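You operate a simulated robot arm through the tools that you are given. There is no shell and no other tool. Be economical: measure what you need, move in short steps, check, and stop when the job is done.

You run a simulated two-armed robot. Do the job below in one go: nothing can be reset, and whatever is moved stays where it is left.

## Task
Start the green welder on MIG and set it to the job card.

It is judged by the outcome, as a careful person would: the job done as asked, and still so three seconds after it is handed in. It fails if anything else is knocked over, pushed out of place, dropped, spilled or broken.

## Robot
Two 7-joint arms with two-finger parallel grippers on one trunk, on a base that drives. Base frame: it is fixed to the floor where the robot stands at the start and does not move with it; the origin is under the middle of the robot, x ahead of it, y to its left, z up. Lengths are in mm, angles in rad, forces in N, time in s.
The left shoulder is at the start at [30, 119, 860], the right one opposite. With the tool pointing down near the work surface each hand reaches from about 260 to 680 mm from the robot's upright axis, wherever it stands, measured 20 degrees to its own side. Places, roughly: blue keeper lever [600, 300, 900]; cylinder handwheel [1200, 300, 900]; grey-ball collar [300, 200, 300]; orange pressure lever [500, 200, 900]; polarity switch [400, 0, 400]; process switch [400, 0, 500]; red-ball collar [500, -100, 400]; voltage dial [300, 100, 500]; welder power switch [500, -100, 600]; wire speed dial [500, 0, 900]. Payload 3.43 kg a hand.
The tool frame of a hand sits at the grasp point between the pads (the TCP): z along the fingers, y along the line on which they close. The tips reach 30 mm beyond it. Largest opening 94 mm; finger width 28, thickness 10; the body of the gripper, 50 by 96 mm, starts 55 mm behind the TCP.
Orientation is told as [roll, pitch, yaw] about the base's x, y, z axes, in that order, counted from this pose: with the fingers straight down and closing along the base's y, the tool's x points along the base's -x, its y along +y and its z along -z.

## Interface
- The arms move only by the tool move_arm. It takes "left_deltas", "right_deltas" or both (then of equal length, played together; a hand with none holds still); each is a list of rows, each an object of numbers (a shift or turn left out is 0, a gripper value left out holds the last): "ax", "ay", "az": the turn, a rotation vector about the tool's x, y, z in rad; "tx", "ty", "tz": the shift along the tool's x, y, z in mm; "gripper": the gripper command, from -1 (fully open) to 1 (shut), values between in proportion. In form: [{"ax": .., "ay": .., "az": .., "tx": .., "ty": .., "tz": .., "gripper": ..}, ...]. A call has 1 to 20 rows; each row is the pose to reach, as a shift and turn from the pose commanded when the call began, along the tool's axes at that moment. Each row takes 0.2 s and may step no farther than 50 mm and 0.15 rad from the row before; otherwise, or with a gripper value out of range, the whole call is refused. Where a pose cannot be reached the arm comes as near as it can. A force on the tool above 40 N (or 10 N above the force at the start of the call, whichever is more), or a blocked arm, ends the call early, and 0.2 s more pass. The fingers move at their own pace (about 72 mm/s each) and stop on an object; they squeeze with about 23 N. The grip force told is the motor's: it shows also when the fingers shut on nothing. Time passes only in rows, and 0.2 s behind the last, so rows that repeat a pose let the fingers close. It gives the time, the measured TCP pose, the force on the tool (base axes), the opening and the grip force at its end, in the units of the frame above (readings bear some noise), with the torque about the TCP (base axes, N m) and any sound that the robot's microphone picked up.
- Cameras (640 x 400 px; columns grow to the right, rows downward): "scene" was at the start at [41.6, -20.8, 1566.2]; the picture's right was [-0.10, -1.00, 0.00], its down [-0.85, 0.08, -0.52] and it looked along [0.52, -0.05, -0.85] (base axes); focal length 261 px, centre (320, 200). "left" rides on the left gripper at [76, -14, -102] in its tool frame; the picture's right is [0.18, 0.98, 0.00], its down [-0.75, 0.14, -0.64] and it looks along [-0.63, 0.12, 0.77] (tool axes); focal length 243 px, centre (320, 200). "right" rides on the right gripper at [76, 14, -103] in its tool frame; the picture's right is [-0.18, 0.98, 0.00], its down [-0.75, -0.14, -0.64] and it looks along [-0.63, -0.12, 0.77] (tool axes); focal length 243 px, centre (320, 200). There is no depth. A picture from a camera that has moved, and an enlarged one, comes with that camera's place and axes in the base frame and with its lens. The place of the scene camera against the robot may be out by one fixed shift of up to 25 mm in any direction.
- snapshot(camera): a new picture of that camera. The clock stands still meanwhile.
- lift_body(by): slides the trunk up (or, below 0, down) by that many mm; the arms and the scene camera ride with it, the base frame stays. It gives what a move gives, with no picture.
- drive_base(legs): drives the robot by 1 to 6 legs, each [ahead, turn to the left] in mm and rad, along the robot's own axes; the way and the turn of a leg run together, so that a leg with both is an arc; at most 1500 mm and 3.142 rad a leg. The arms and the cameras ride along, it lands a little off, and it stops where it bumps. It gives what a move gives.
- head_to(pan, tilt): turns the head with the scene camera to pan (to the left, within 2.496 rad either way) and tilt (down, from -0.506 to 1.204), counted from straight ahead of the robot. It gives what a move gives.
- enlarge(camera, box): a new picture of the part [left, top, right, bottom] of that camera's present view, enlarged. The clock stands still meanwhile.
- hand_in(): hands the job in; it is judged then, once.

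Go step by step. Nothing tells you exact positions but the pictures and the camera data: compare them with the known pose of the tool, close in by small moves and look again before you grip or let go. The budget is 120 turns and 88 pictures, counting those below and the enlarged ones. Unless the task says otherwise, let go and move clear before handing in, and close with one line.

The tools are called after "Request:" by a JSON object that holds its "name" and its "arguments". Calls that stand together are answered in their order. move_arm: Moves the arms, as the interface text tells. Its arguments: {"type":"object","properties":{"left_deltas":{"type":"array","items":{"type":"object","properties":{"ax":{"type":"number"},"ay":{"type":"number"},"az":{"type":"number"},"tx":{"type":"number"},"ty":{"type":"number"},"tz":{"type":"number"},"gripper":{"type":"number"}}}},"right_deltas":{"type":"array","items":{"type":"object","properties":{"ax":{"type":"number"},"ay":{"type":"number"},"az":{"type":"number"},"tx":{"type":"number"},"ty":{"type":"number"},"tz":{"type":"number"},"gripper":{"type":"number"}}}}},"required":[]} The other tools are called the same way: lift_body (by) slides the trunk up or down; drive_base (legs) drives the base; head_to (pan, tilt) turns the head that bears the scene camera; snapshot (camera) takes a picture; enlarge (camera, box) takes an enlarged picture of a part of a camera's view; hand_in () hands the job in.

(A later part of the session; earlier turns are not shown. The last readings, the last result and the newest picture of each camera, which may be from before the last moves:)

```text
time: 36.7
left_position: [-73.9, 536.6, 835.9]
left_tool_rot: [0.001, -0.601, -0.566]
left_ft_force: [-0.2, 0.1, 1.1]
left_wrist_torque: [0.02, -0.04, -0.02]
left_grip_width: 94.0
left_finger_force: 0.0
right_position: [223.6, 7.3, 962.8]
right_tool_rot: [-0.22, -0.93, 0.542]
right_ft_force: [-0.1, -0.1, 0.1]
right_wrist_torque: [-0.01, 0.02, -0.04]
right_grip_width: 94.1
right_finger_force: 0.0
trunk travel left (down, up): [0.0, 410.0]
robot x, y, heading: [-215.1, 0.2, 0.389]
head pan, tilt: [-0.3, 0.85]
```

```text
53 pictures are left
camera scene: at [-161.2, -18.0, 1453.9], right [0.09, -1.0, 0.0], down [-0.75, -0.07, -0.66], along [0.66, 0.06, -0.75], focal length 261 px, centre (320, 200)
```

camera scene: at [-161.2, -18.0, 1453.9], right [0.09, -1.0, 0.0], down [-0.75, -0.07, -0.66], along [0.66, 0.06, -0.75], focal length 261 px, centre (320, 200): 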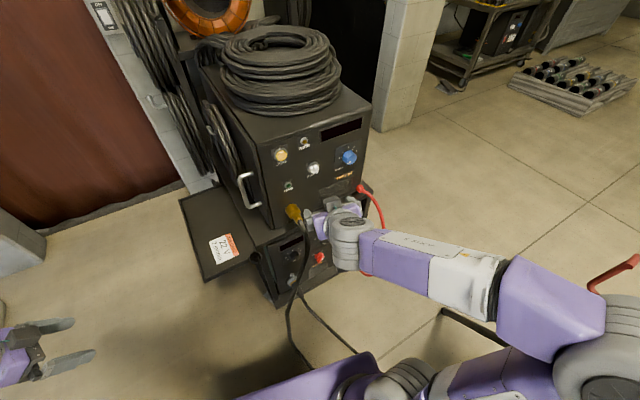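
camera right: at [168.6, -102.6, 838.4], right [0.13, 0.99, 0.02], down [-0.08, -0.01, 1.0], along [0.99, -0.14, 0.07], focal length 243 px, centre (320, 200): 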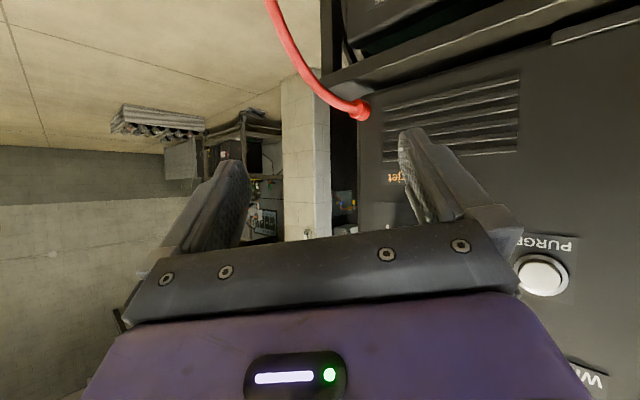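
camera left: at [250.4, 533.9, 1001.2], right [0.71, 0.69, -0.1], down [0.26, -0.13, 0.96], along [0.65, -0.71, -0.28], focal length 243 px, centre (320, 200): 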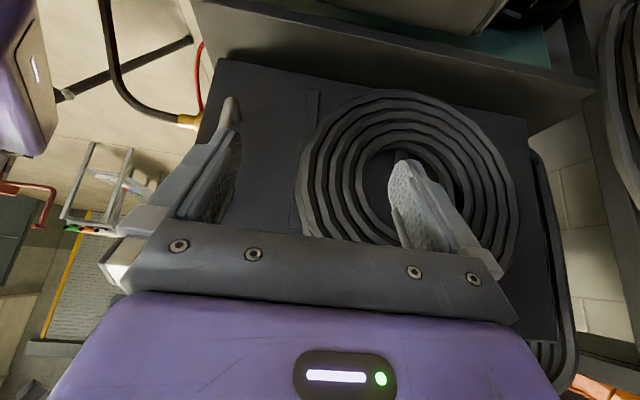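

Heading is now 0.39 and the right hand is about aligned. I'll lower it right of the torch lead and level it toward the lower panel.

Request:
{"name": "move_arm", "arguments": {"right_deltas": [{"tx": 22, "ty": -32, "tz": 3, "ax": -0.05, "ay": -0.08}, {"tx": 44, "ty": -60, "tz": 10, "ax": -0.1, "ay": -0.16, "az": 0.01}, {"tx": 66, "ty": -70, "tz": 20, "ax": -0.15, "ay": -0.24, "az": 0.02}, {"tx": 90, "ty": -80, "tz": 30, "ax": -0.2, "ay": -0.32, "az": 0.03}, {"tx": 111, "ty": -80, "tz": 37, "ax": -0.243, "ay": -0.39, "az": 0.03}]}}

Request:
{"name": "snapshot", "arguments": {"camera": "right"}}

```text
time: 37.9
left_position: [-74.3, 537.3, 835.7]
left_tool_rot: [0.001, -0.601, -0.565]
left_ft_force: [-0.3, -0.4, 0.2]
left_wrist_torque: [0.01, -0.03, 0.0]
left_grip_width: 93.9
left_finger_force: 0.1
right_position: [278.9, -111.7, 868.8]
right_tool_rot: [-0.012, -1.32, 0.584]
right_ft_force: [0.5, -0.3, 1.5]
right_wrist_torque: [0.01, 0.0, 0.0]
right_grip_width: 93.9
right_finger_force: 0.0
right hand out of reach, approached as far as the arm can: row 2, 3, 4, 5
trunk travel left (down, up): [0.0, 410.0]
robot x, y, heading: [-214.0, -0.8, 0.387]
head pan, tilt: [-0.3, 0.85]
```

```text
52 pictures are left
camera right: at [173.0, -161.5, 821.2], right [-0.49, 0.85, 0.18], down [-0.29, -0.35, 0.89], along [0.82, 0.39, 0.42], focal length 243 px, centre (320, 200)
```

right: 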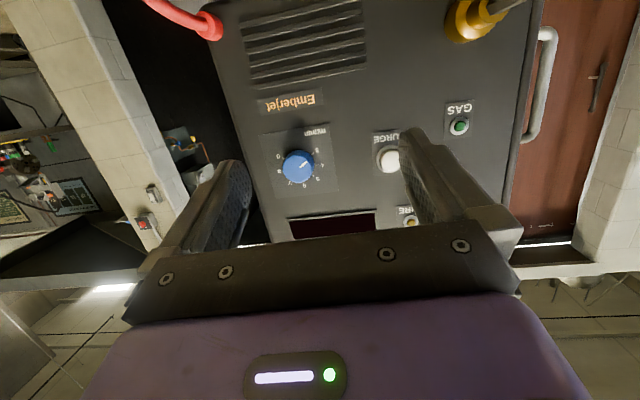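

The hand now squares up with the panel. Lower it to view the lower panel.

Request:
{"name": "move_arm", "arguments": {"right_deltas": [{"tx": 43, "tz": 15}, {"tx": 86, "tz": 30}, {"tx": 129, "tz": 45}, {"tx": 172, "tz": 60, "ty": -1}, {"tx": 215, "tz": 74, "ty": -2}, {"tx": 256, "tz": 88, "ty": -3}]}}

Request:
{"name": "snapshot", "arguments": {"camera": "right"}}

```text
time: 39.3
left_position: [-74.2, 535.9, 835.8]
left_tool_rot: [0.001, -0.601, -0.564]
left_ft_force: [-0.1, 1.6, 0.3]
left_wrist_torque: [0.0, -0.03, -0.03]
left_grip_width: 93.8
left_finger_force: 0.1
right_position: [327.7, -154.2, 693.4]
right_tool_rot: [0.017, -1.287, 0.576]
right_ft_force: [-0.2, 0.9, -1.3]
right_wrist_torque: [-0.01, -0.01, -0.01]
right_grip_width: 94.0
right_finger_force: 0.0
right hand out of reach, approached as far as the arm can: row 3, 4, 5, 6
trunk travel left (down, up): [0.0, 410.0]
robot x, y, heading: [-211.9, 2.4, 0.382]
head pan, tilt: [-0.3, 0.85]
```

```text
51 pictures are left
camera right: at [220.8, -209.8, 648.9], right [-0.51, 0.84, 0.18], down [-0.26, -0.35, 0.9], along [0.82, 0.41, 0.39], focal length 243 px, centre (320, 200)
```

right: 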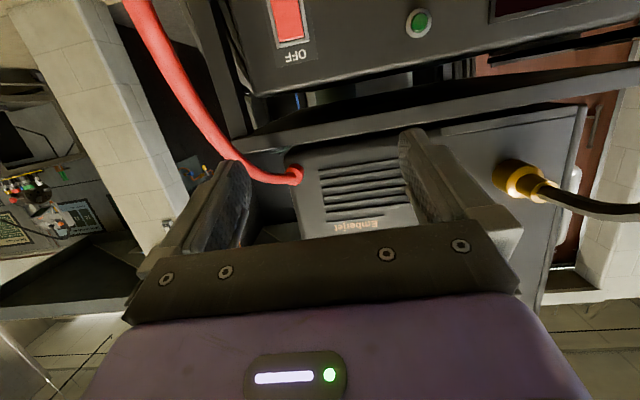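

Lowering further with more downward tilt.

Request:
{"name": "move_arm", "arguments": {"right_deltas": [{"tx": 30, "ty": 2, "tz": 10, "ay": 0.1}, {"tx": 60, "ty": 4, "tz": 20, "ay": 0.2}, {"tx": 90, "ty": 6, "tz": 30, "ay": 0.3}, {"tx": 115, "ty": 8, "tz": 36, "ay": 0.4}]}}

Request:
{"name": "snapshot", "arguments": {"camera": "right"}}

```text
time: 40.3
left_position: [-74.0, 537.3, 835.0]
left_tool_rot: [0.002, -0.601, -0.565]
left_ft_force: [0.2, 0.4, -1.1]
left_wrist_torque: [0.02, -0.03, 0.02]
left_grip_width: 94.1
left_finger_force: 0.1
right_position: [323.4, -148.0, 570.5]
right_tool_rot: [-0.005, -0.918, 0.573]
right_ft_force: [-0.5, -0.1, 0.3]
right_wrist_torque: [0.0, 0.0, 0.01]
right_grip_width: 93.8
right_finger_force: 0.1
right hand out of reach, approached as far as the arm can: row 1
trunk travel left (down, up): [0.0, 410.0]
robot x, y, heading: [-215.3, -5.1, 0.383]
head pan, tilt: [-0.3, 0.85]
```

```text
50 pictures are left
camera right: at [209.2, -204.0, 573.0], right [-0.44, 0.89, 0.14], down [0.03, -0.15, 0.99], along [0.9, 0.44, 0.04], focal length 243 px, centre (320, 200)
```

right: 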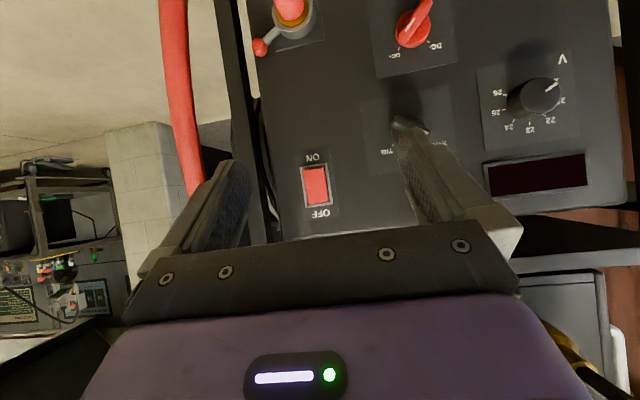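

Great frontal view of the panel. Enlarge for switch states.

Request:
{"name": "enlarge", "arguments": {"camera": "right", "box": [240, 0, 400, 100]}}

Request:
{"name": "enlarge", "arguments": {"camera": "right", "box": [340, 0, 600, 162]}}

```text
4.00 times, centred on (320, 50) of right
camera zoom: at [209.2, -204.0, 573.0], right [-0.44, 0.89, 0.14], down [0.03, -0.15, 0.99], along [0.9, 0.44, 0.04], focal length 970 px, centre (320, 800)
```

zoom: 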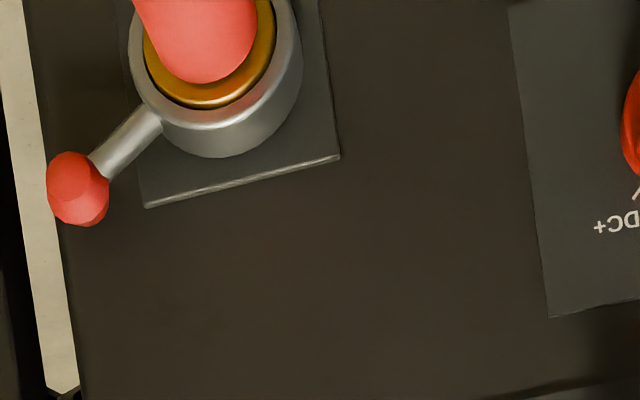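

```text
2.46 times, centred on (470, 81) of right
camera zoom: at [209.2, -204.0, 573.0], right [-0.44, 0.89, 0.14], down [0.03, -0.15, 0.99], along [0.9, 0.44, 0.04], focal length 597 px, centre (-49, 493)
```

zoom: 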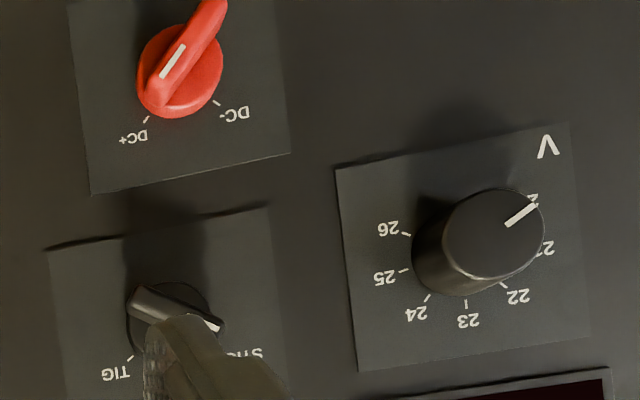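

Polarity is already DC+ (right for MIG). Process is on STICK and must go one position clockwise to MIG; voltage points at 20. I'll bring the hand in front of the process knob at about [437, 45, 515].

Request:
{"name": "move_arm", "arguments": {"right_deltas": [{"tx": -8, "ty": 28, "tz": 32, "ax": 0.024, "ay": -0.1, "az": 0.018}, {"tx": -17, "ty": 56, "tz": 64, "ax": 0.048, "ay": -0.2, "az": 0.036}, {"tx": -25, "ty": 84, "tz": 96, "ax": 0.072, "ay": -0.3, "az": 0.054}, {"tx": -34, "ty": 111, "tz": 127, "ax": 0.095, "ay": -0.4, "az": 0.073}]}}

Request:
{"name": "snapshot", "arguments": {"camera": "right"}}

```text
time: 41.3
left_position: [-72.6, 534.3, 835.7]
left_tool_rot: [0.002, -0.602, -0.573]
left_ft_force: [0.2, 0.2, -0.5]
left_wrist_torque: [-0.02, 0.02, 0.0]
left_grip_width: 93.8
left_finger_force: 0.0
right_position: [437.7, -67.0, 678.8]
right_tool_rot: [0.084, -1.18, 0.427]
right_ft_force: [-26.2, -18.1, 9.5]
right_wrist_torque: [0.68, -0.09, 1.68]
right_grip_width: 92.8
right_finger_force: 0.1
right hand out of reach, approached as far as the arm can: row 1, 2, 3, 4
trunk travel left (down, up): [0.0, 410.0]
robot x, y, heading: [-217.2, -3.1, 0.385]
head pan, tilt: [-0.3, 0.85]
stopped in row 4 (right hand): the force on the tool passed its limit at 183 N (the readings are from after the stop); the commanded pose is now the measured one
```

```text
47 pictures are left
camera right: at [322.9, -112.3, 647.6], right [-0.41, 0.89, 0.2], down [-0.19, -0.3, 0.94], along [0.89, 0.35, 0.29], focal length 243 px, centre (320, 200)
```

right: 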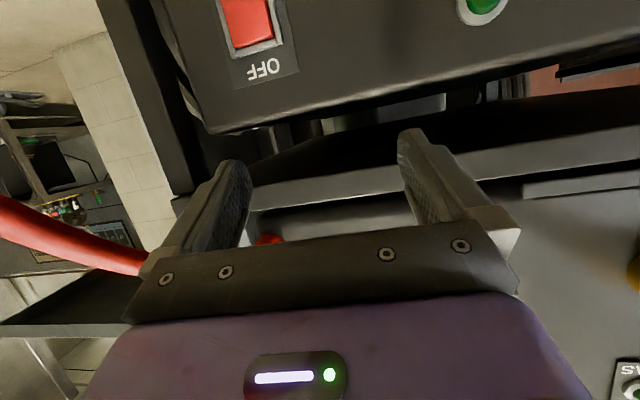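

The hand hit the shelf edge under the feeder because the level pose isn't reachable that low. Backing straight off, then I'll work with the ~40° downward tilt that was reachable.

Request:
{"name": "move_arm", "arguments": {"right_deltas": [{"tz": -35}, {"tz": -70, "tx": 5, "ay": 0.1}, {"tz": -105, "tx": 20, "ay": 0.2}, {"tz": -105, "tx": 40, "ay": 0.3}]}}

Request:
{"name": "snapshot", "arguments": {"camera": "scene"}}

```text
time: 42.3
left_position: [-73.5, 536.3, 835.5]
left_tool_rot: [-0.001, -0.601, -0.569]
left_ft_force: [0.3, -0.6, 0.2]
left_wrist_torque: [-0.03, -0.02, 0.02]
left_grip_width: 94.0
left_finger_force: 0.1
right_position: [341.1, -118.6, 679.9]
right_tool_rot: [0.049, -0.878, 0.465]
right_ft_force: [-0.2, -1.0, -0.9]
right_wrist_torque: [0.0, -0.01, 0.03]
right_grip_width: 93.8
right_finger_force: 0.1
trunk travel left (down, up): [0.0, 410.0]
robot x, y, heading: [-219.3, 4.1, 0.385]
head pan, tilt: [-0.3, 0.85]
```

```text
46 pictures are left
camera scene: at [-161.5, -18.4, 1453.9], right [0.08, -1.0, 0.0], down [-0.75, -0.06, -0.66], along [0.66, 0.06, -0.75], focal length 261 px, centre (320, 200)
```

scene: 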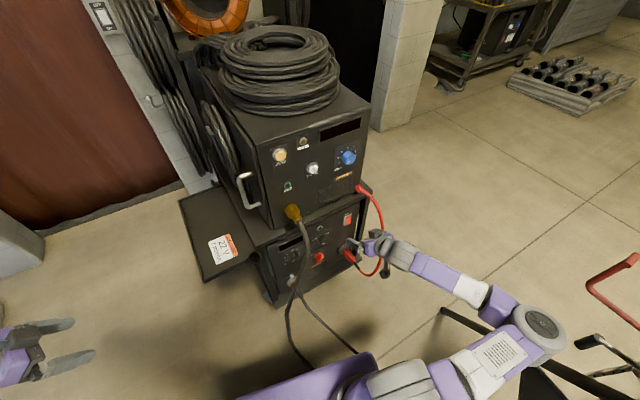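

Welder hasn't moved. Now approach the process knob in small steps with this tilt.

Request:
{"name": "move_arm", "arguments": {"right_deltas": [{"tx": 8, "ty": 34, "tz": 20}, {"tx": 16, "ty": 68, "tz": 45}, {"tx": 25, "ty": 104, "tz": 72}]}}

Request:
{"name": "snapshot", "arguments": {"camera": "right"}}

```text
time: 43.1
left_position: [-73.2, 535.3, 835.5]
left_tool_rot: [0.001, -0.6, -0.568]
left_ft_force: [-0.2, -0.2, -0.3]
left_wrist_torque: [0.02, 0.02, 0.01]
left_grip_width: 93.8
left_finger_force: 0.0
right_position: [325.6, -6.4, 618.1]
right_tool_rot: [0.05, -0.877, 0.464]
right_ft_force: [0.3, 1.2, 0.1]
right_wrist_torque: [-0.01, 0.03, 0.01]
right_grip_width: 94.2
right_finger_force: 0.0
trunk travel left (down, up): [0.0, 410.0]
robot x, y, heading: [-212.6, 0.0, 0.387]
head pan, tilt: [-0.3, 0.85]
```

```text
45 pictures are left
camera right: at [207.5, -56.0, 625.0], right [-0.37, 0.91, 0.17], down [0.07, -0.16, 0.98], along [0.93, 0.37, -0.01], focal length 243 px, centre (320, 200)
```

right: 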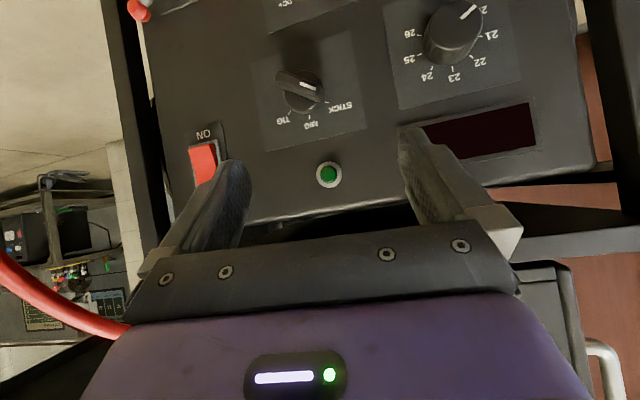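

Triangulated: process knob ≈ [413, 25, 520], power rocker ≈ [496, -65, 562], voltage dial ≈ [334, 129, 508]; panel yaw ≈ 0.58. I'll roll the hand -1.05 so the fingers straddle the knob's bar at STICK, and narrow the opening.

Request:
{"name": "move_arm", "arguments": {"right_deltas": [{"az": -0.14, "gripper": 0}, {"az": -0.28, "gripper": 0.2}, {"az": -0.42, "gripper": 0.2}, {"az": -0.56}, {"az": -0.7}, {"az": -0.84}, {"az": -0.98}, {"az": -1.05}]}}

Request:
{"name": "snapshot", "arguments": {"camera": "right"}}

```text
time: 44.9
left_position: [-72.5, 535.7, 836.3]
left_tool_rot: [0.0, -0.6, -0.568]
left_ft_force: [-0.4, -0.6, -0.2]
left_wrist_torque: [0.01, 0.02, -0.02]
left_grip_width: 94.2
left_finger_force: 0.0
right_position: [325.5, -6.5, 618.0]
right_tool_rot: [-0.8, -0.421, 1.72]
right_ft_force: [0.1, 0.3, 0.2]
right_wrist_torque: [-0.01, -0.01, 0.01]
right_grip_width: 37.5
right_finger_force: 0.1
trunk travel left (down, up): [0.0, 410.0]
robot x, y, heading: [-219.3, 3.3, 0.384]
head pan, tilt: [-0.3, 0.85]
```

```text
44 pictures are left
camera right: at [258.5, -112.4, 642.7], right [-0.75, 0.35, -0.57], down [-0.43, 0.4, 0.81], along [0.51, 0.85, -0.15], focal length 243 px, centre (320, 200)
```

right: 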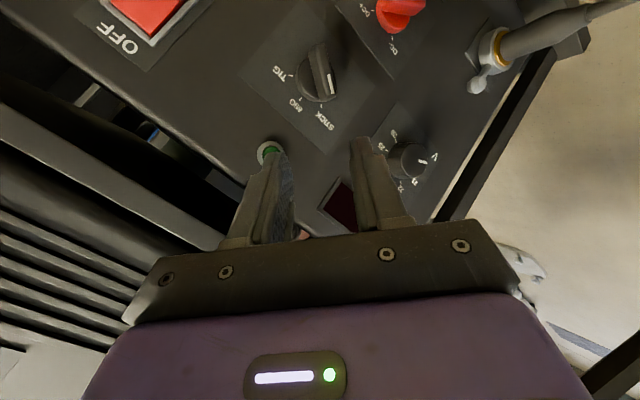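

The bar is nearly parallel to the finger slot. Offsets in tool frame are about (21, 7, 133). Advance most of the way and look.

Request:
{"name": "move_arm", "arguments": {"right_deltas": [{"tx": 10, "ty": 3, "tz": 30}, {"tx": 21, "ty": 7, "tz": 60}, {"tx": 21, "ty": 7, "tz": 90}]}}

Request:
{"name": "snapshot", "arguments": {"camera": "right"}}

```text
time: 45.7
left_position: [-72.2, 536.6, 835.0]
left_tool_rot: [0.001, -0.599, -0.569]
left_ft_force: [0.4, -0.2, -0.2]
left_wrist_torque: [-0.01, 0.01, 0.04]
left_grip_width: 93.9
left_finger_force: 0.0
right_position: [384.0, 9.4, 545.9]
right_tool_rot: [-0.786, -0.423, 1.716]
right_ft_force: [0.1, -0.4, -0.1]
right_wrist_torque: [0.01, -0.02, 0.01]
right_grip_width: 37.4
right_finger_force: 0.0
trunk travel left (down, up): [0.0, 410.0]
robot x, y, heading: [-217.8, 1.1, 0.381]
head pan, tilt: [-0.3, 0.85]
```

```text
43 pictures are left
camera right: at [316.1, -96.1, 572.2], right [-0.75, 0.35, -0.56], down [-0.42, 0.41, 0.81], along [0.51, 0.85, -0.16], focal length 243 px, centre (320, 200)
```

right: 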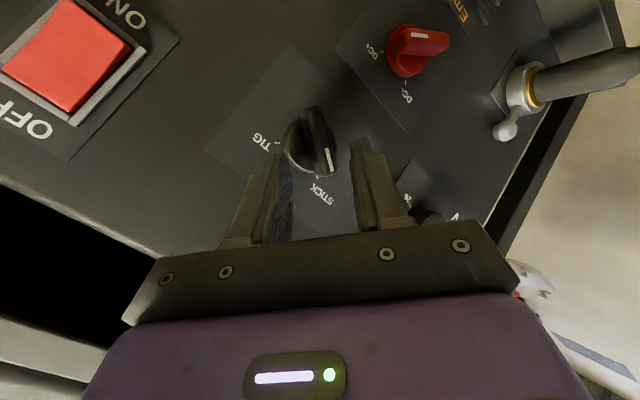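

Well centred. Advance 32 mm, then close on the bar.

Request:
{"name": "move_arm", "arguments": {"right_deltas": [{"tx": 2, "tz": 16}, {"tx": 4, "tz": 32}]}}

Request:
{"name": "enlarge", "arguments": {"camera": "right", "box": [200, 60, 440, 260]}}

```text
time: 46.3
left_position: [-73.0, 535.3, 834.7]
left_tool_rot: [0.001, -0.603, -0.574]
left_ft_force: [0.4, 0.7, 0.8]
left_wrist_torque: [0.0, 0.01, 0.03]
left_grip_width: 93.9
left_finger_force: 0.1
right_position: [399.4, 15.8, 540.0]
right_tool_rot: [-0.791, -0.423, 1.718]
right_ft_force: [-18.7, -9.9, 13.0]
right_wrist_torque: [0.33, -0.59, -0.01]
right_grip_width: 35.8
right_finger_force: 0.1
right hand out of reach, approached as far as the arm can: row 1, 2
trunk travel left (down, up): [0.0, 410.0]
robot x, y, heading: [-214.8, 1.6, 0.38]
head pan, tilt: [-0.3, 0.85]
stopped in row 2 (right hand): the force on the tool passed its limit at 56 N (the readings are from after the stop); the commanded pose is now the measured one
```

```text
2.00 times, centred on (320, 160) of right
camera zoom: at [332.5, -90.1, 564.6], right [-0.75, 0.35, -0.56], down [-0.42, 0.4, 0.81], along [0.51, 0.85, -0.16], focal length 485 px, centre (320, 280)
```

zoom: 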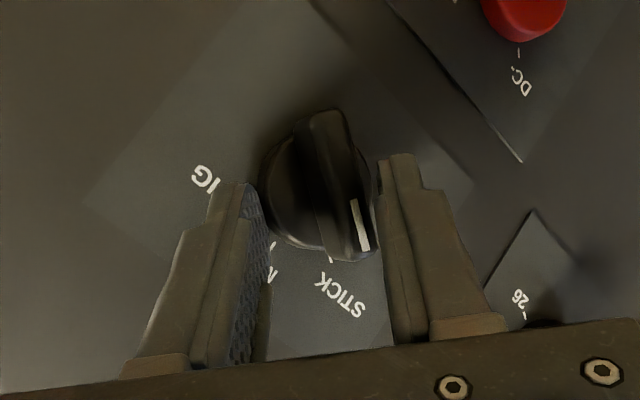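

The tips touched the panel and cover only the pointer half of the bar. Back off a little and shift along +x to centre on the knob.

Request:
{"name": "move_arm", "arguments": {"right_deltas": [{"tz": -12}, {"tz": -12, "tx": 8}, {"tz": -10, "tx": 15}]}}

Request:
{"name": "enlarge", "arguments": {"camera": "right", "box": [200, 60, 440, 260]}}

```text
time: 47.1
left_position: [-71.3, 535.9, 835.6]
left_tool_rot: [0.0, -0.601, -0.57]
left_ft_force: [-0.6, 0.5, -0.6]
left_wrist_torque: [0.01, 0.04, 0.02]
left_grip_width: 94.0
left_finger_force: 0.1
right_position: [397.9, -2.3, 537.2]
right_tool_rot: [-0.787, -0.42, 1.716]
right_ft_force: [0.2, 0.1, -0.1]
right_wrist_torque: [-0.01, -0.02, 0.03]
right_grip_width: 37.6
right_finger_force: 0.0
trunk travel left (down, up): [0.0, 410.0]
robot x, y, heading: [-216.9, 0.7, 0.378]
head pan, tilt: [-0.3, 0.85]
```

```text
2.00 times, centred on (320, 160) of right
camera zoom: at [330.1, -107.4, 562.4], right [-0.75, 0.35, -0.56], down [-0.42, 0.41, 0.81], along [0.51, 0.85, -0.16], focal length 485 px, centre (320, 280)
```

zoom: 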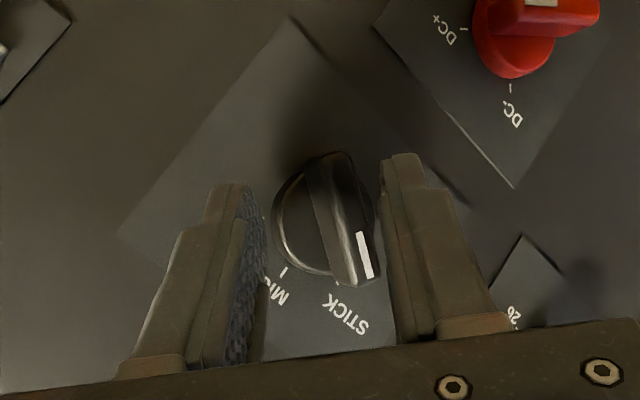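

Now shift +5 in y, +4 in x, advance 12, and close.

Request:
{"name": "move_arm", "arguments": {"right_deltas": [{"ty": 5, "tx": 4, "tz": 6}, {"ty": 5, "tx": 5, "tz": 12}, {"ty": 5, "tx": 5, "tz": 12, "gripper": 0.7}, {"ty": 5, "tx": 5, "tz": 12, "gripper": 1}, {"ty": 5, "tx": 5, "tz": 12, "gripper": 1}]}}

Request:
{"name": "enlarge", "arguments": {"camera": "right", "box": [200, 60, 440, 260]}}

```text
time: 48.3
left_position: [-71.9, 535.8, 835.0]
left_tool_rot: [0.0, -0.601, -0.571]
left_ft_force: [0.3, -0.3, -1.1]
left_wrist_torque: [0.02, -0.03, -0.03]
left_grip_width: 93.7
left_finger_force: 0.1
right_position: [399.7, -1.1, 524.6]
right_tool_rot: [-0.769, -0.42, 1.714]
right_ft_force: [-26.4, 1.7, -16.2]
right_wrist_torque: [-0.45, 0.58, 0.21]
right_grip_width: 16.2
right_finger_force: 45.2
right hand out of reach, approached as far as the arm can: row 1, 2, 3, 4, 5
trunk travel left (down, up): [0.0, 410.0]
robot x, y, heading: [-216.9, -1.6, 0.382]
head pan, tilt: [-0.3, 0.85]
```

```text
2.00 times, centred on (320, 160) of right
camera zoom: at [333.2, -106.7, 552.3], right [-0.76, 0.34, -0.55], down [-0.41, 0.41, 0.82], along [0.5, 0.85, -0.17], focal length 485 px, centre (320, 280)
```

zoom: 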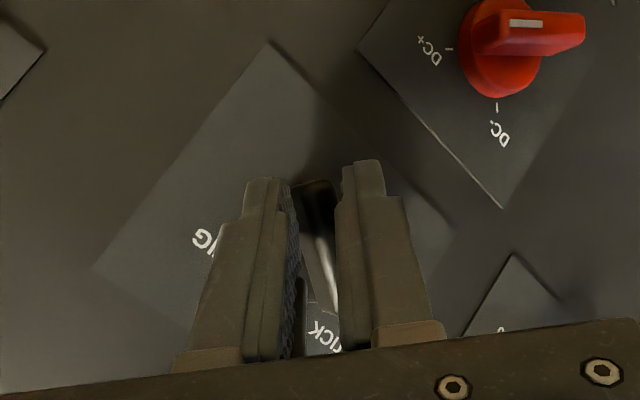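

Gripped on the bar (16 mm). Now roll the hand back +1.05 with a light grip, turning the bar clockwise to upright (MIG).

Request:
{"name": "move_arm", "arguments": {"right_deltas": [{"az": 0.13, "gripper": 0.68}, {"az": 0.26}, {"az": 0.39}, {"az": 0.52}, {"az": 0.65}, {"az": 0.78}, {"az": 0.91}, {"az": 1.04}]}}

Request:
{"name": "enlarge", "arguments": {"camera": "right", "box": [200, 60, 440, 260]}}

```text
time: 49.3
left_position: [-72.0, 535.6, 835.0]
left_tool_rot: [-0.004, -0.601, -0.574]
left_ft_force: [0.8, -0.1, 0.1]
left_wrist_torque: [-0.05, 0.02, -0.02]
left_grip_width: 93.7
left_finger_force: 0.1
right_position: [396.7, -2.8, 520.8]
right_tool_rot: [-0.506, -0.707, 1.243]
right_ft_force: [-10.1, 3.4, -7.8]
right_wrist_torque: [-0.13, 0.2, 0.29]
right_grip_width: 21.1
right_finger_force: 5.7
trunk travel left (down, up): [0.0, 410.0]
robot x, y, heading: [-214.0, 3.2, 0.384]
head pan, tilt: [-0.3, 0.85]
stopped in row 4 (right hand): the force on the tool passed its limit at 42 N (the readings are from after the stop); the commanded pose is now the measured one
```

```text
2.00 times, centred on (320, 160) of right
camera zoom: at [302.7, -88.7, 533.5], right [-0.67, 0.7, -0.24], down [-0.13, 0.21, 0.97], along [0.73, 0.68, -0.06], focal length 485 px, centre (320, 280)
```

zoom: 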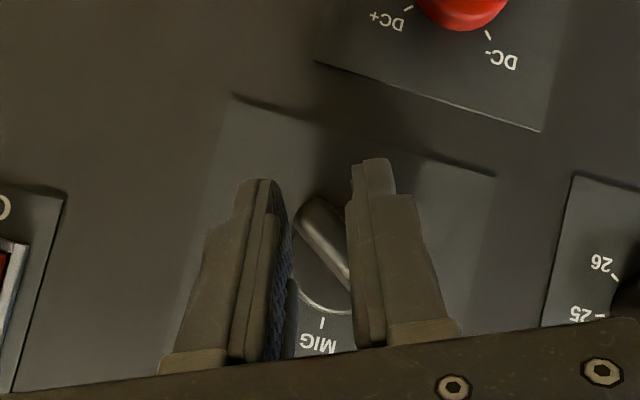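

The bar is lagging the fingers. Squeeze fully to align it with the slot, then continue the turn.

Request:
{"name": "move_arm", "arguments": {"right_deltas": [{"gripper": 1}, {"gripper": 1}, {"az": 0.06}, {"az": 0.12}]}}

Request:
{"name": "enlarge", "arguments": {"camera": "right", "box": [200, 60, 440, 260]}}

```text
time: 50.3
left_position: [-71.6, 535.3, 834.9]
left_tool_rot: [0.0, -0.601, -0.571]
left_ft_force: [-0.2, -0.5, -0.4]
left_wrist_torque: [-0.01, -0.04, -0.01]
left_grip_width: 94.0
left_finger_force: 0.1
right_position: [394.3, -4.5, 519.0]
right_tool_rot: [-0.404, -0.758, 1.1]
right_ft_force: [-28.2, 5.3, -21.5]
right_wrist_torque: [-0.44, 0.19, 1.26]
right_grip_width: 20.5
right_finger_force: 44.7
trunk travel left (down, up): [0.0, 410.0]
robot x, y, heading: [-213.8, 0.1, 0.384]
head pan, tilt: [-0.3, 0.85]
```

```text
2.00 times, centred on (320, 160) of right
camera zoom: at [295.2, -82.5, 530.6], right [-0.62, 0.77, -0.15], down [-0.06, 0.15, 0.99], along [0.78, 0.63, -0.04], focal length 485 px, centre (320, 280)
```

zoom: 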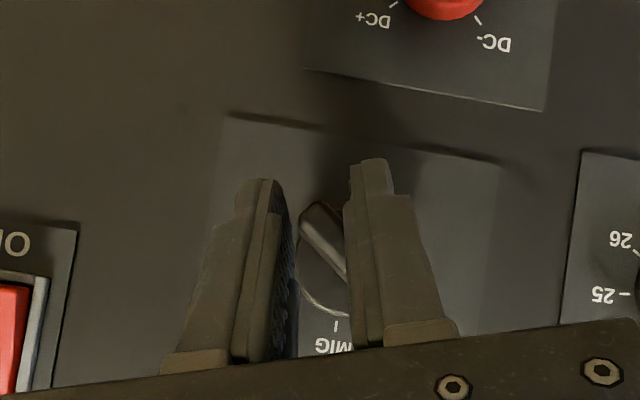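

The bar is resisting slightly (probably a detent). Continue turning in small steps while squeezing.

Request:
{"name": "move_arm", "arguments": {"right_deltas": [{"az": 0.08}, {"az": 0.16}, {"az": 0.24}, {"az": 0.32}]}}

Request:
{"name": "enlarge", "arguments": {"camera": "right", "box": [200, 60, 440, 260]}}

```text
time: 51.1
left_position: [-72.8, 534.1, 834.7]
left_tool_rot: [0.001, -0.599, -0.572]
left_ft_force: [0.0, 0.0, 0.7]
left_wrist_torque: [-0.03, -0.01, 0.0]
left_grip_width: 94.1
left_finger_force: 0.1
right_position: [390.4, -6.2, 515.1]
right_tool_rot: [-0.173, -0.817, 0.783]
right_ft_force: [-9.8, -9.7, -2.0]
right_wrist_torque: [-0.14, 0.17, -0.09]
right_grip_width: 0.0
right_finger_force: 33.4
trunk travel left (down, up): [0.0, 410.0]
robot x, y, heading: [-214.5, -1.9, 0.382]
head pan, tilt: [-0.3, 0.85]
stopped in row 4 (right hand): the force on the tool passed its limit at 46 N (the readings are from after the stop); the commanded pose is now the measured one
```

```text
2.00 times, centred on (320, 160) of right
camera zoom: at [281.5, -70.4, 527.0], right [-0.5, 0.86, 0.02], down [0.05, 0.01, 1.0], along [0.86, 0.5, -0.04], focal length 485 px, centre (320, 280)
```

zoom: 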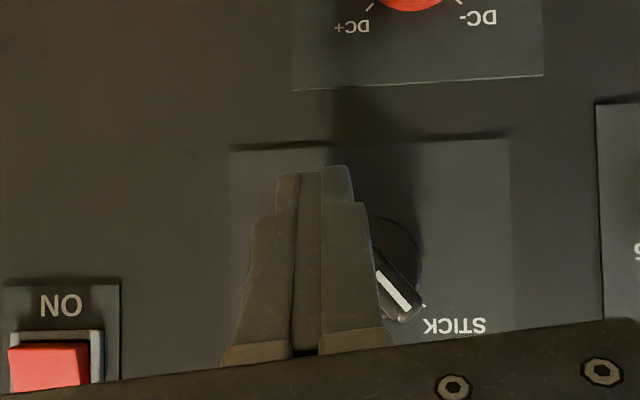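

It slipped off because only the very tips engaged; the knob is still on STICK. Instead I'll use the closed fingers as a poker: step right, go in beside the lower-right tail of the bar, then push it left (clockwise).

Request:
{"name": "move_arm", "arguments": {"right_deltas": [{"tz": -6}, {"tx": 3, "ty": -20, "tz": -6}, {"tx": -8, "ty": -21, "tz": 8}, {"tx": -16, "ty": -22, "tz": 20}]}}

Request:
{"name": "enlarge", "arguments": {"camera": "right", "box": [200, 60, 440, 260]}}

```text
time: 52.1
left_position: [-72.4, 534.8, 836.0]
left_tool_rot: [0.0, -0.601, -0.573]
left_ft_force: [0.7, -0.4, 0.7]
left_wrist_torque: [0.06, 0.0, 0.01]
left_grip_width: 93.9
left_finger_force: 0.0
right_position: [426.4, -4.0, 518.5]
right_tool_rot: [-0.176, -0.821, 0.786]
right_ft_force: [-3.2, -1.3, 1.5]
right_wrist_torque: [0.01, -0.05, 0.01]
right_grip_width: 0.0
right_finger_force: 33.0
trunk travel left (down, up): [0.0, 410.0]
robot x, y, heading: [-213.7, -2.3, 0.384]
head pan, tilt: [-0.3, 0.85]
```

```text
2.00 times, centred on (320, 160) of right
camera zoom: at [317.3, -69.1, 529.0], right [-0.51, 0.86, 0.02], down [0.04, 0.0, 1.0], along [0.86, 0.51, -0.04], focal length 485 px, centre (320, 280)
```

zoom: 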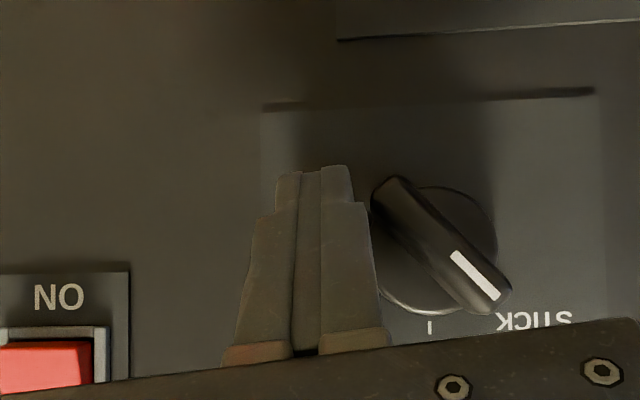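

The fingertips sit right beside the bar's tail. Push left in steps.

Request:
{"name": "move_arm", "arguments": {"right_deltas": [{"ty": 4}, {"ty": 8}, {"ty": 12}, {"ty": 16}]}}

Request:
{"name": "enlarge", "arguments": {"camera": "right", "box": [200, 60, 440, 260]}}

```text
time: 53.1
left_position: [-70.0, 534.7, 835.0]
left_tool_rot: [-0.001, -0.6, -0.573]
left_ft_force: [-0.2, -0.1, 0.4]
left_wrist_torque: [0.03, -0.01, 0.03]
left_grip_width: 94.1
left_finger_force: 0.1
right_position: [423.4, -1.7, 512.9]
right_tool_rot: [-0.189, -0.815, 0.778]
right_ft_force: [34.5, -16.9, -8.5]
right_wrist_torque: [-0.25, -0.01, -0.87]
right_grip_width: 0.0
right_finger_force: 32.9
trunk travel left (down, up): [0.0, 410.0]
robot x, y, heading: [-219.5, 0.8, 0.383]
head pan, tilt: [-0.3, 0.85]
```

```text
2.00 times, centred on (320, 160) of right
camera zoom: at [312.7, -63.8, 524.7], right [-0.49, 0.87, 0.01], down [0.04, 0.02, 1.0], along [0.87, 0.49, -0.04], focal length 485 px, centre (320, 280)
```

zoom: 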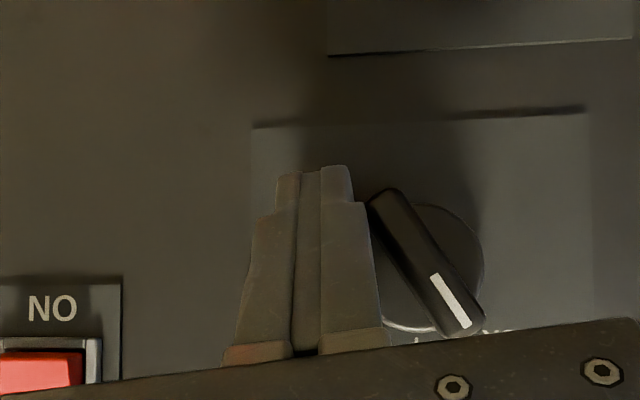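

It's turning (about 15° so far), with ~38 N. Keep pushing.

Request:
{"name": "move_arm", "arguments": {"right_deltas": [{"ty": 3}, {"ty": 6}, {"ty": 9}, {"ty": 12}]}}

Request:
{"name": "enlarge", "arguments": {"camera": "right", "box": [200, 60, 440, 260]}}

```text
time: 54.1
left_position: [-72.9, 535.4, 835.2]
left_tool_rot: [-0.002, -0.601, -0.573]
left_ft_force: [-0.7, -0.5, 0.2]
left_wrist_torque: [-0.05, -0.01, 0.0]
left_grip_width: 93.7
left_finger_force: 0.0
right_position: [414.0, 0.4, 509.4]
right_tool_rot: [-0.202, -0.807, 0.769]
right_ft_force: [-2.7, -5.7, -2.6]
right_wrist_torque: [-0.09, 0.11, -0.02]
right_grip_width: 0.0
right_finger_force: 32.9
trunk travel left (down, up): [0.0, 410.0]
robot x, y, heading: [-214.6, -0.6, 0.383]
head pan, tilt: [-0.3, 0.85]
stopped in row 4 (right hand): the force on the tool passed its limit at 50 N (the readings are from after the stop); the commanded pose is now the measured one
```

```text
2.00 times, centred on (320, 160) of right
camera zoom: at [303.1, -60.4, 522.3], right [-0.48, 0.88, 0.0], down [0.04, 0.03, 1.0], along [0.88, 0.48, -0.05], focal length 485 px, centre (320, 280)
```

zoom: 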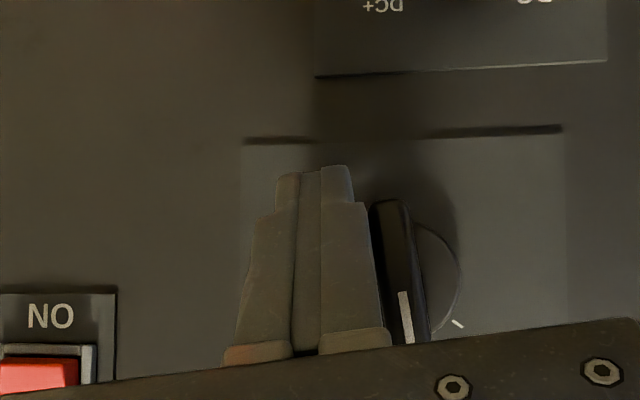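

The bar looks nearly upright (MIG). Back away and check.

Request:
{"name": "move_arm", "arguments": {"right_deltas": [{"ty": -8}, {"ty": -10, "tz": -30}, {"ty": -10, "tz": -70}]}}

Request:
{"name": "snapshot", "arguments": {"camera": "right"}}

```text
time: 54.9
left_position: [-70.7, 535.4, 835.2]
left_tool_rot: [-0.001, -0.6, -0.572]
left_ft_force: [0.6, -0.5, 0.2]
left_wrist_torque: [0.0, 0.01, -0.01]
left_grip_width: 94.0
left_finger_force: 0.1
right_position: [375.6, -31.7, 559.4]
right_tool_rot: [-0.197, -0.808, 0.774]
right_ft_force: [0.6, -0.4, -0.2]
right_wrist_torque: [0.0, -0.01, 0.02]
right_grip_width: 0.0
right_finger_force: 33.1
trunk travel left (down, up): [0.0, 410.0]
robot x, y, heading: [-213.6, 1.9, 0.38]
head pan, tilt: [-0.3, 0.85]
```

```text
33 pictures are left
camera right: at [263.7, -91.4, 570.8], right [-0.48, 0.88, 0.0], down [0.04, 0.02, 1.0], along [0.88, 0.48, -0.05], focal length 243 px, centre (320, 200)
```

right: 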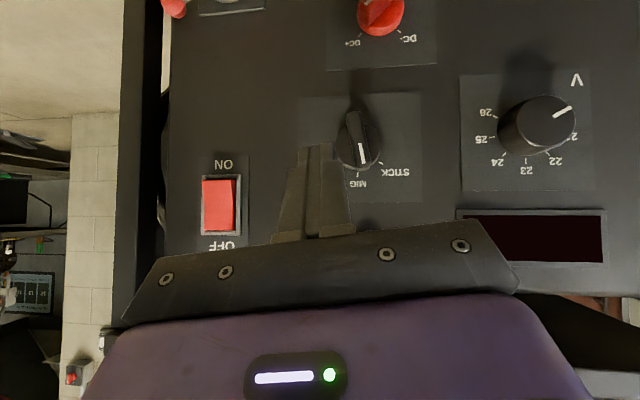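

Process is now at MIG. Next: power rocker (≈[496, -65, 562], ON half is the lower one). Move the closed fingertips in front of its lower half.

Request:
{"name": "move_arm", "arguments": {"right_deltas": [{"ty": -45}, {"tx": -8, "ty": -93, "tz": 0}, {"tx": -16, "ty": -94, "tz": 21}]}}

Request:
{"name": "snapshot", "arguments": {"camera": "right"}}

```text
time: 55.7
left_position: [-71.8, 535.1, 834.5]
left_tool_rot: [0.0, -0.6, -0.573]
left_ft_force: [-0.3, -0.5, 0.2]
left_wrist_torque: [0.02, 0.06, -0.01]
left_grip_width: 94.2
left_finger_force: 0.1
right_position: [452.3, -94.2, 569.4]
right_tool_rot: [-0.197, -0.808, 0.772]
right_ft_force: [0.9, -0.7, -0.7]
right_wrist_torque: [0.03, -0.01, -0.01]
right_grip_width: 0.0
right_finger_force: 32.8
trunk travel left (down, up): [0.0, 410.0]
robot x, y, heading: [-215.3, 0.1, 0.379]
head pan, tilt: [-0.3, 0.85]
```

```text
32 pictures are left
camera right: at [341.1, -154.6, 582.0], right [-0.48, 0.88, 0.0], down [0.04, 0.02, 1.0], along [0.88, 0.48, -0.05], focal length 243 px, centre (320, 200)
```

right: 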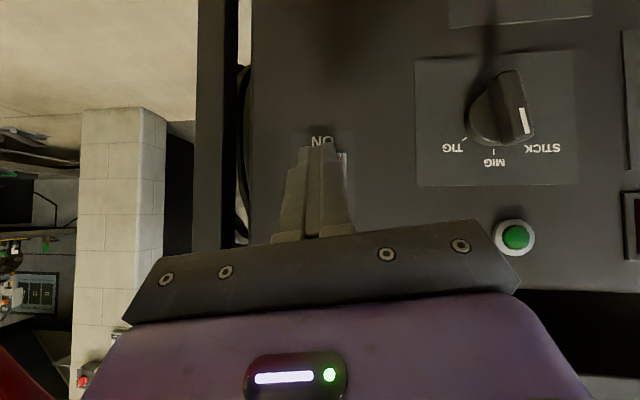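

Tip is in front of the rocker's lower half. Push in along the panel normal. (The MIG pointer looks ~10° short; I'll nudge it afterward.)

Request:
{"name": "move_arm", "arguments": {"right_deltas": [{"tx": -7, "tz": 7}, {"tx": -13, "ty": -1, "tz": 14}, {"tx": -20, "ty": -1, "tz": 21}, {"tx": -24, "ty": -2, "tz": 26}]}}

Request:
{"name": "move_arm", "arguments": {"right_deltas": [{"tx": 10, "tz": -20}, {"tx": 20, "ty": 30, "tz": -50}]}}

Request:
{"name": "snapshot", "arguments": {"camera": "right"}}

```text
time: 56.5
left_position: [-70.9, 533.9, 834.9]
left_tool_rot: [0.001, -0.602, -0.576]
left_ft_force: [-0.3, 0.0, 0.0]
left_wrist_torque: [0.0, -0.02, -0.01]
left_grip_width: 94.0
left_finger_force: 0.0
right_position: [469.9, -82.3, 565.6]
right_tool_rot: [-0.193, -0.792, 0.762]
right_ft_force: [-1.5, -0.6, -0.1]
right_wrist_torque: [0.08, -0.09, -0.03]
right_grip_width: 0.0
right_finger_force: 32.8
trunk travel left (down, up): [0.0, 410.0]
robot x, y, heading: [-220.4, 0.2, 0.383]
head pan, tilt: [-0.3, 0.85]
heard: click
stopped in row 4 (right hand): the force on the tool passed its limit at 50 N (the readings are from after the stop); the commanded pose is now the measured one
```

```text
time: 57.1
left_position: [-70.1, 534.5, 836.7]
left_tool_rot: [0.0, -0.601, -0.576]
left_ft_force: [-0.5, -0.6, 0.0]
left_wrist_torque: [0.02, 0.01, -0.03]
left_grip_width: 94.2
left_finger_force: 0.1
right_position: [411.6, -86.4, 580.8]
right_tool_rot: [-0.195, -0.794, 0.76]
right_ft_force: [-0.4, -0.4, 1.5]
right_wrist_torque: [-0.02, 0.0, 0.03]
right_grip_width: 0.1
right_finger_force: 32.9
trunk travel left (down, up): [0.0, 410.0]
robot x, y, heading: [-213.0, 0.0, 0.381]
head pan, tilt: [-0.3, 0.85]
```

```text
31 pictures are left
camera right: at [300.2, -145.9, 595.4], right [-0.47, 0.88, 0.0], down [0.05, 0.03, 1.0], along [0.88, 0.47, -0.06], focal length 243 px, centre (320, 200)
```

right: 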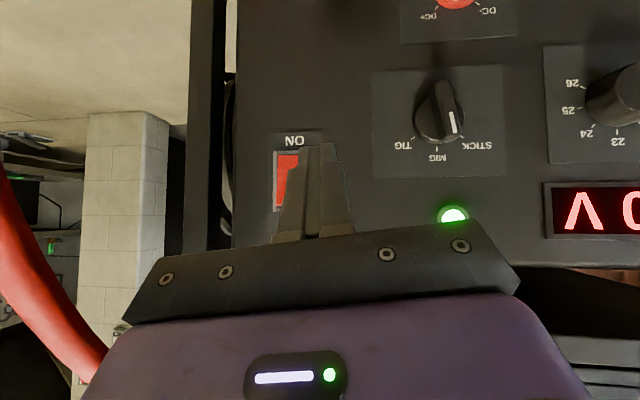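

Power is on: lamp and display lit. Check the displays and lamps and the MIG pointer.

Request:
{"name": "enlarge", "arguments": {"camera": "scene", "box": [240, 100, 400, 200]}}

Request:
{"name": "enlarge", "arguments": {"camera": "right", "box": [360, 40, 640, 240]}}

```text
4.00 times, centred on (320, 150) of scene
camera zoom: at [-162.5, -19.3, 1453.9], right [0.08, -1.0, 0.0], down [-0.75, -0.06, -0.66], along [0.66, 0.05, -0.75], focal length 1043 px, centre (320, 400)
```

zoom: 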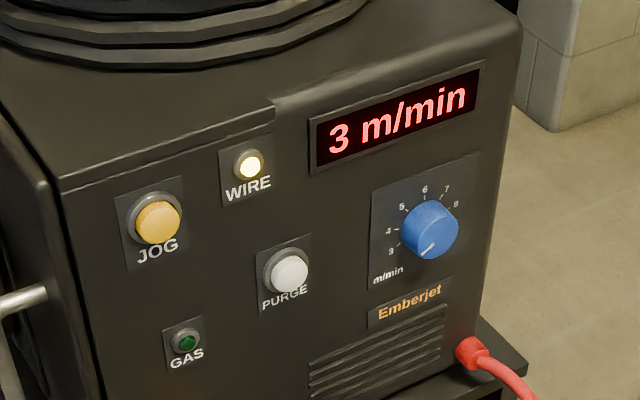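

```text
2.00 times, centred on (500, 140) of right
camera zoom: at [300.2, -145.9, 595.4], right [-0.47, 0.88, 0.0], down [0.05, 0.03, 1.0], along [0.88, 0.47, -0.06], focal length 485 px, centre (-40, 320)
```

zoom: 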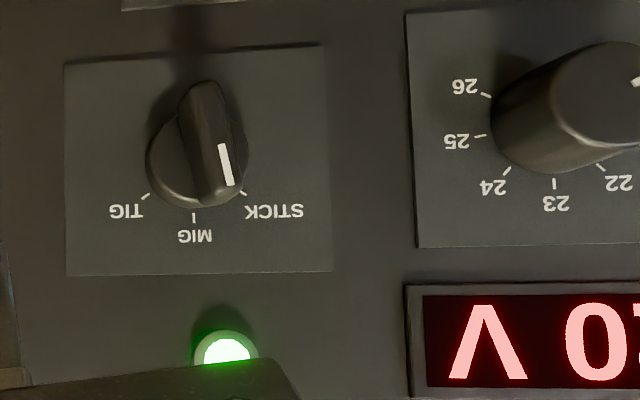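

Power on; display reads 20 V and 3 m/min; WIRE lamp lit, GAS dark. The process pointer is ~12° short of MIG, so I'll nudge its tail again with the same poke, stopping first to see.

Request:
{"name": "move_arm", "arguments": {"right_deltas": [{"tx": 3, "ty": 30, "tz": 5}, {"tx": 9, "ty": 66, "tz": 20}, {"tx": 9, "ty": 66, "tz": 50}, {"tx": 9, "ty": 66, "tz": 79}, {"tx": 9, "ty": 71, "tz": 79}, {"tx": 9, "ty": 76, "tz": 79}, {"tx": 9, "ty": 80, "tz": 79}]}}

Request:
{"name": "enlarge", "arguments": {"camera": "right", "box": [200, 60, 440, 260]}}

```text
time: 58.7
left_position: [-69.7, 533.6, 835.5]
left_tool_rot: [-0.001, -0.601, -0.574]
left_ft_force: [0.3, -0.5, 0.3]
left_wrist_torque: [0.0, 0.0, 0.01]
left_grip_width: 94.1
left_finger_force: 0.2
right_position: [414.9, 1.0, 510.4]
right_tool_rot: [-0.2, -0.793, 0.761]
right_ft_force: [9.7, -5.4, 0.4]
right_wrist_torque: [0.02, 0.04, -0.13]
right_grip_width: 0.0
right_finger_force: 32.6
trunk travel left (down, up): [0.0, 410.0]
robot x, y, heading: [-210.4, -1.1, 0.379]
head pan, tilt: [-0.3, 0.85]
```

```text
2.00 times, centred on (320, 160) of right
camera zoom: at [302.4, -59.0, 523.6], right [-0.47, 0.88, -0.01], down [0.05, 0.03, 1.0], along [0.88, 0.47, -0.06], focal length 485 px, centre (320, 280)
```

zoom: 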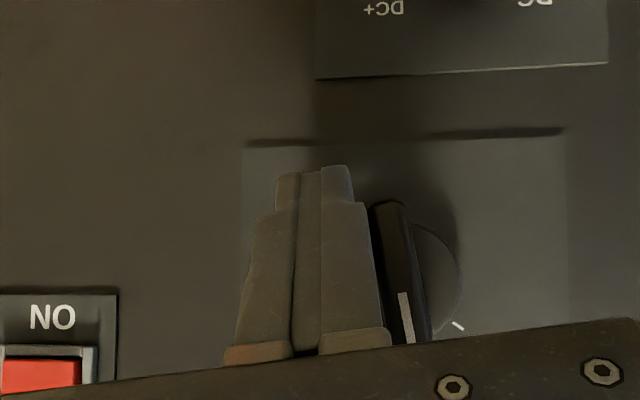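

In contact. Push ~7 mm more.

Request:
{"name": "move_arm", "arguments": {"right_deltas": [{"ty": 3}, {"ty": 6}, {"ty": 9}, {"ty": 12}]}}

Request:
{"name": "enlarge", "arguments": {"camera": "right", "box": [200, 60, 440, 260]}}

```text
time: 59.6
left_position: [-70.2, 534.8, 833.8]
left_tool_rot: [-0.001, -0.601, -0.575]
left_ft_force: [0.6, -0.1, -0.6]
left_wrist_torque: [-0.02, -0.01, 0.04]
left_grip_width: 94.0
left_finger_force: 0.1
right_position: [412.9, -1.0, 510.7]
right_tool_rot: [-0.223, -0.792, 0.759]
right_ft_force: [1.1, -2.6, 0.8]
right_wrist_torque: [0.04, 0.03, -0.04]
right_grip_width: 0.1
right_finger_force: 32.9
trunk travel left (down, up): [0.0, 410.0]
robot x, y, heading: [-213.8, 1.4, 0.375]
head pan, tilt: [-0.3, 0.85]
stopped in row 4 (right hand): the force on the tool passed its limit at 42 N (the readings are from after the stop); the commanded pose is now the measured one
```

```text
2.00 times, centred on (320, 160) of right
camera zoom: at [300.4, -57.3, 523.9], right [-0.45, 0.89, -0.02], down [0.04, 0.04, 1.0], along [0.89, 0.45, -0.06], focal length 485 px, centre (320, 280)
```

zoom: 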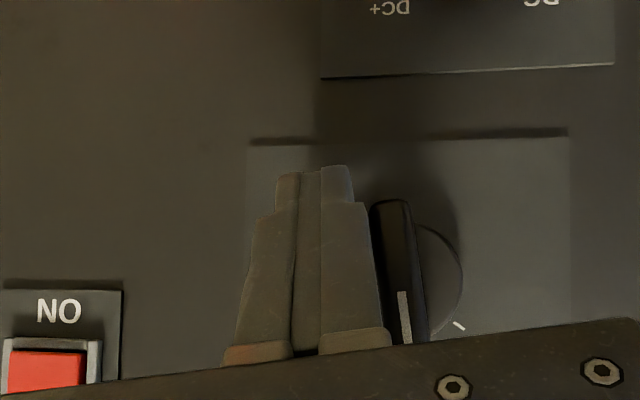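

It resisted at 42 N without visible motion. I'll back off and take a straight look before deciding whether it is in the detent.

Request:
{"name": "move_arm", "arguments": {"right_deltas": [{"ty": -6}, {"ty": -20}, {"ty": -30, "tz": -30}, {"ty": -30, "tz": -60}]}}

Request:
{"name": "enlarge", "arguments": {"camera": "right", "box": [300, 60, 460, 180]}}

```text
time: 60.6
left_position: [-70.1, 534.3, 834.5]
left_tool_rot: [0.0, -0.6, -0.575]
left_ft_force: [0.2, -0.2, 0.8]
left_wrist_torque: [-0.01, 0.01, 0.02]
left_grip_width: 94.1
left_finger_force: 0.1
right_position: [389.2, -42.2, 556.3]
right_tool_rot: [-0.218, -0.794, 0.757]
right_ft_force: [0.3, 0.3, -0.2]
right_wrist_torque: [0.0, 0.01, 0.06]
right_grip_width: 0.0
right_finger_force: 33.1
trunk travel left (down, up): [0.0, 410.0]
robot x, y, heading: [-217.0, -2.4, 0.38]
head pan, tilt: [-0.3, 0.85]
```

```text
3.33 times, centred on (380, 120) of right
camera zoom: at [276.2, -100.2, 570.6], right [-0.46, 0.89, -0.02], down [0.04, 0.04, 1.0], along [0.89, 0.45, -0.06], focal length 809 px, centre (120, 467)
```

zoom: 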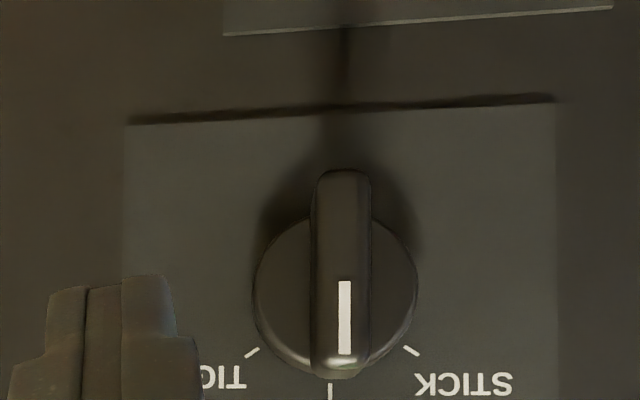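

The process pointer is now exactly at MIG. Next the voltage dial; I need to know where the torch lead hangs. Look with the scene camera.

Request:
{"name": "head_to", "arguments": {"pan": -0.25, "tilt": 0.95}}

Request:
{"name": "snapshot", "arguments": {"camera": "scene"}}

```text
time: 61.2
left_position: [-70.1, 535.1, 835.7]
left_tool_rot: [0.0, -0.6, -0.577]
left_ft_force: [-0.5, 0.1, 0.6]
left_wrist_torque: [-0.04, 0.02, 0.01]
left_grip_width: 93.8
left_finger_force: 0.0
right_position: [389.3, -42.7, 556.3]
right_tool_rot: [-0.219, -0.792, 0.758]
right_ft_force: [1.1, -0.8, 0.5]
right_wrist_torque: [-0.03, -0.01, -0.01]
right_grip_width: 0.2
right_finger_force: 32.6
trunk travel left (down, up): [0.0, 410.0]
robot x, y, heading: [-214.6, -0.2, 0.374]
head pan, tilt: [-0.25, 0.949]
```

```text
25 pictures are left
camera scene: at [-167.9, -16.4, 1446.4], right [0.13, -0.99, 0.0], down [-0.81, -0.1, -0.58], along [0.58, 0.07, -0.81], focal length 261 px, centre (320, 200)
```

scene: 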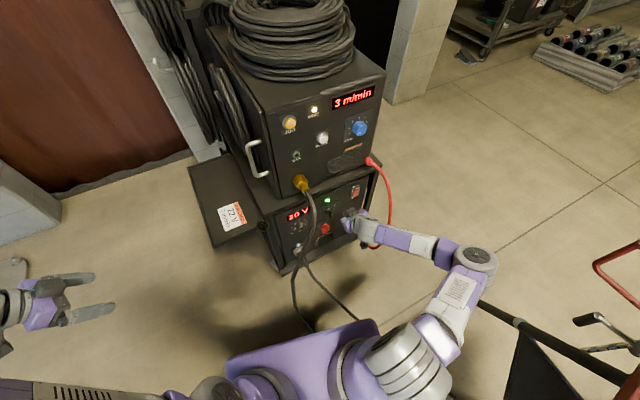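

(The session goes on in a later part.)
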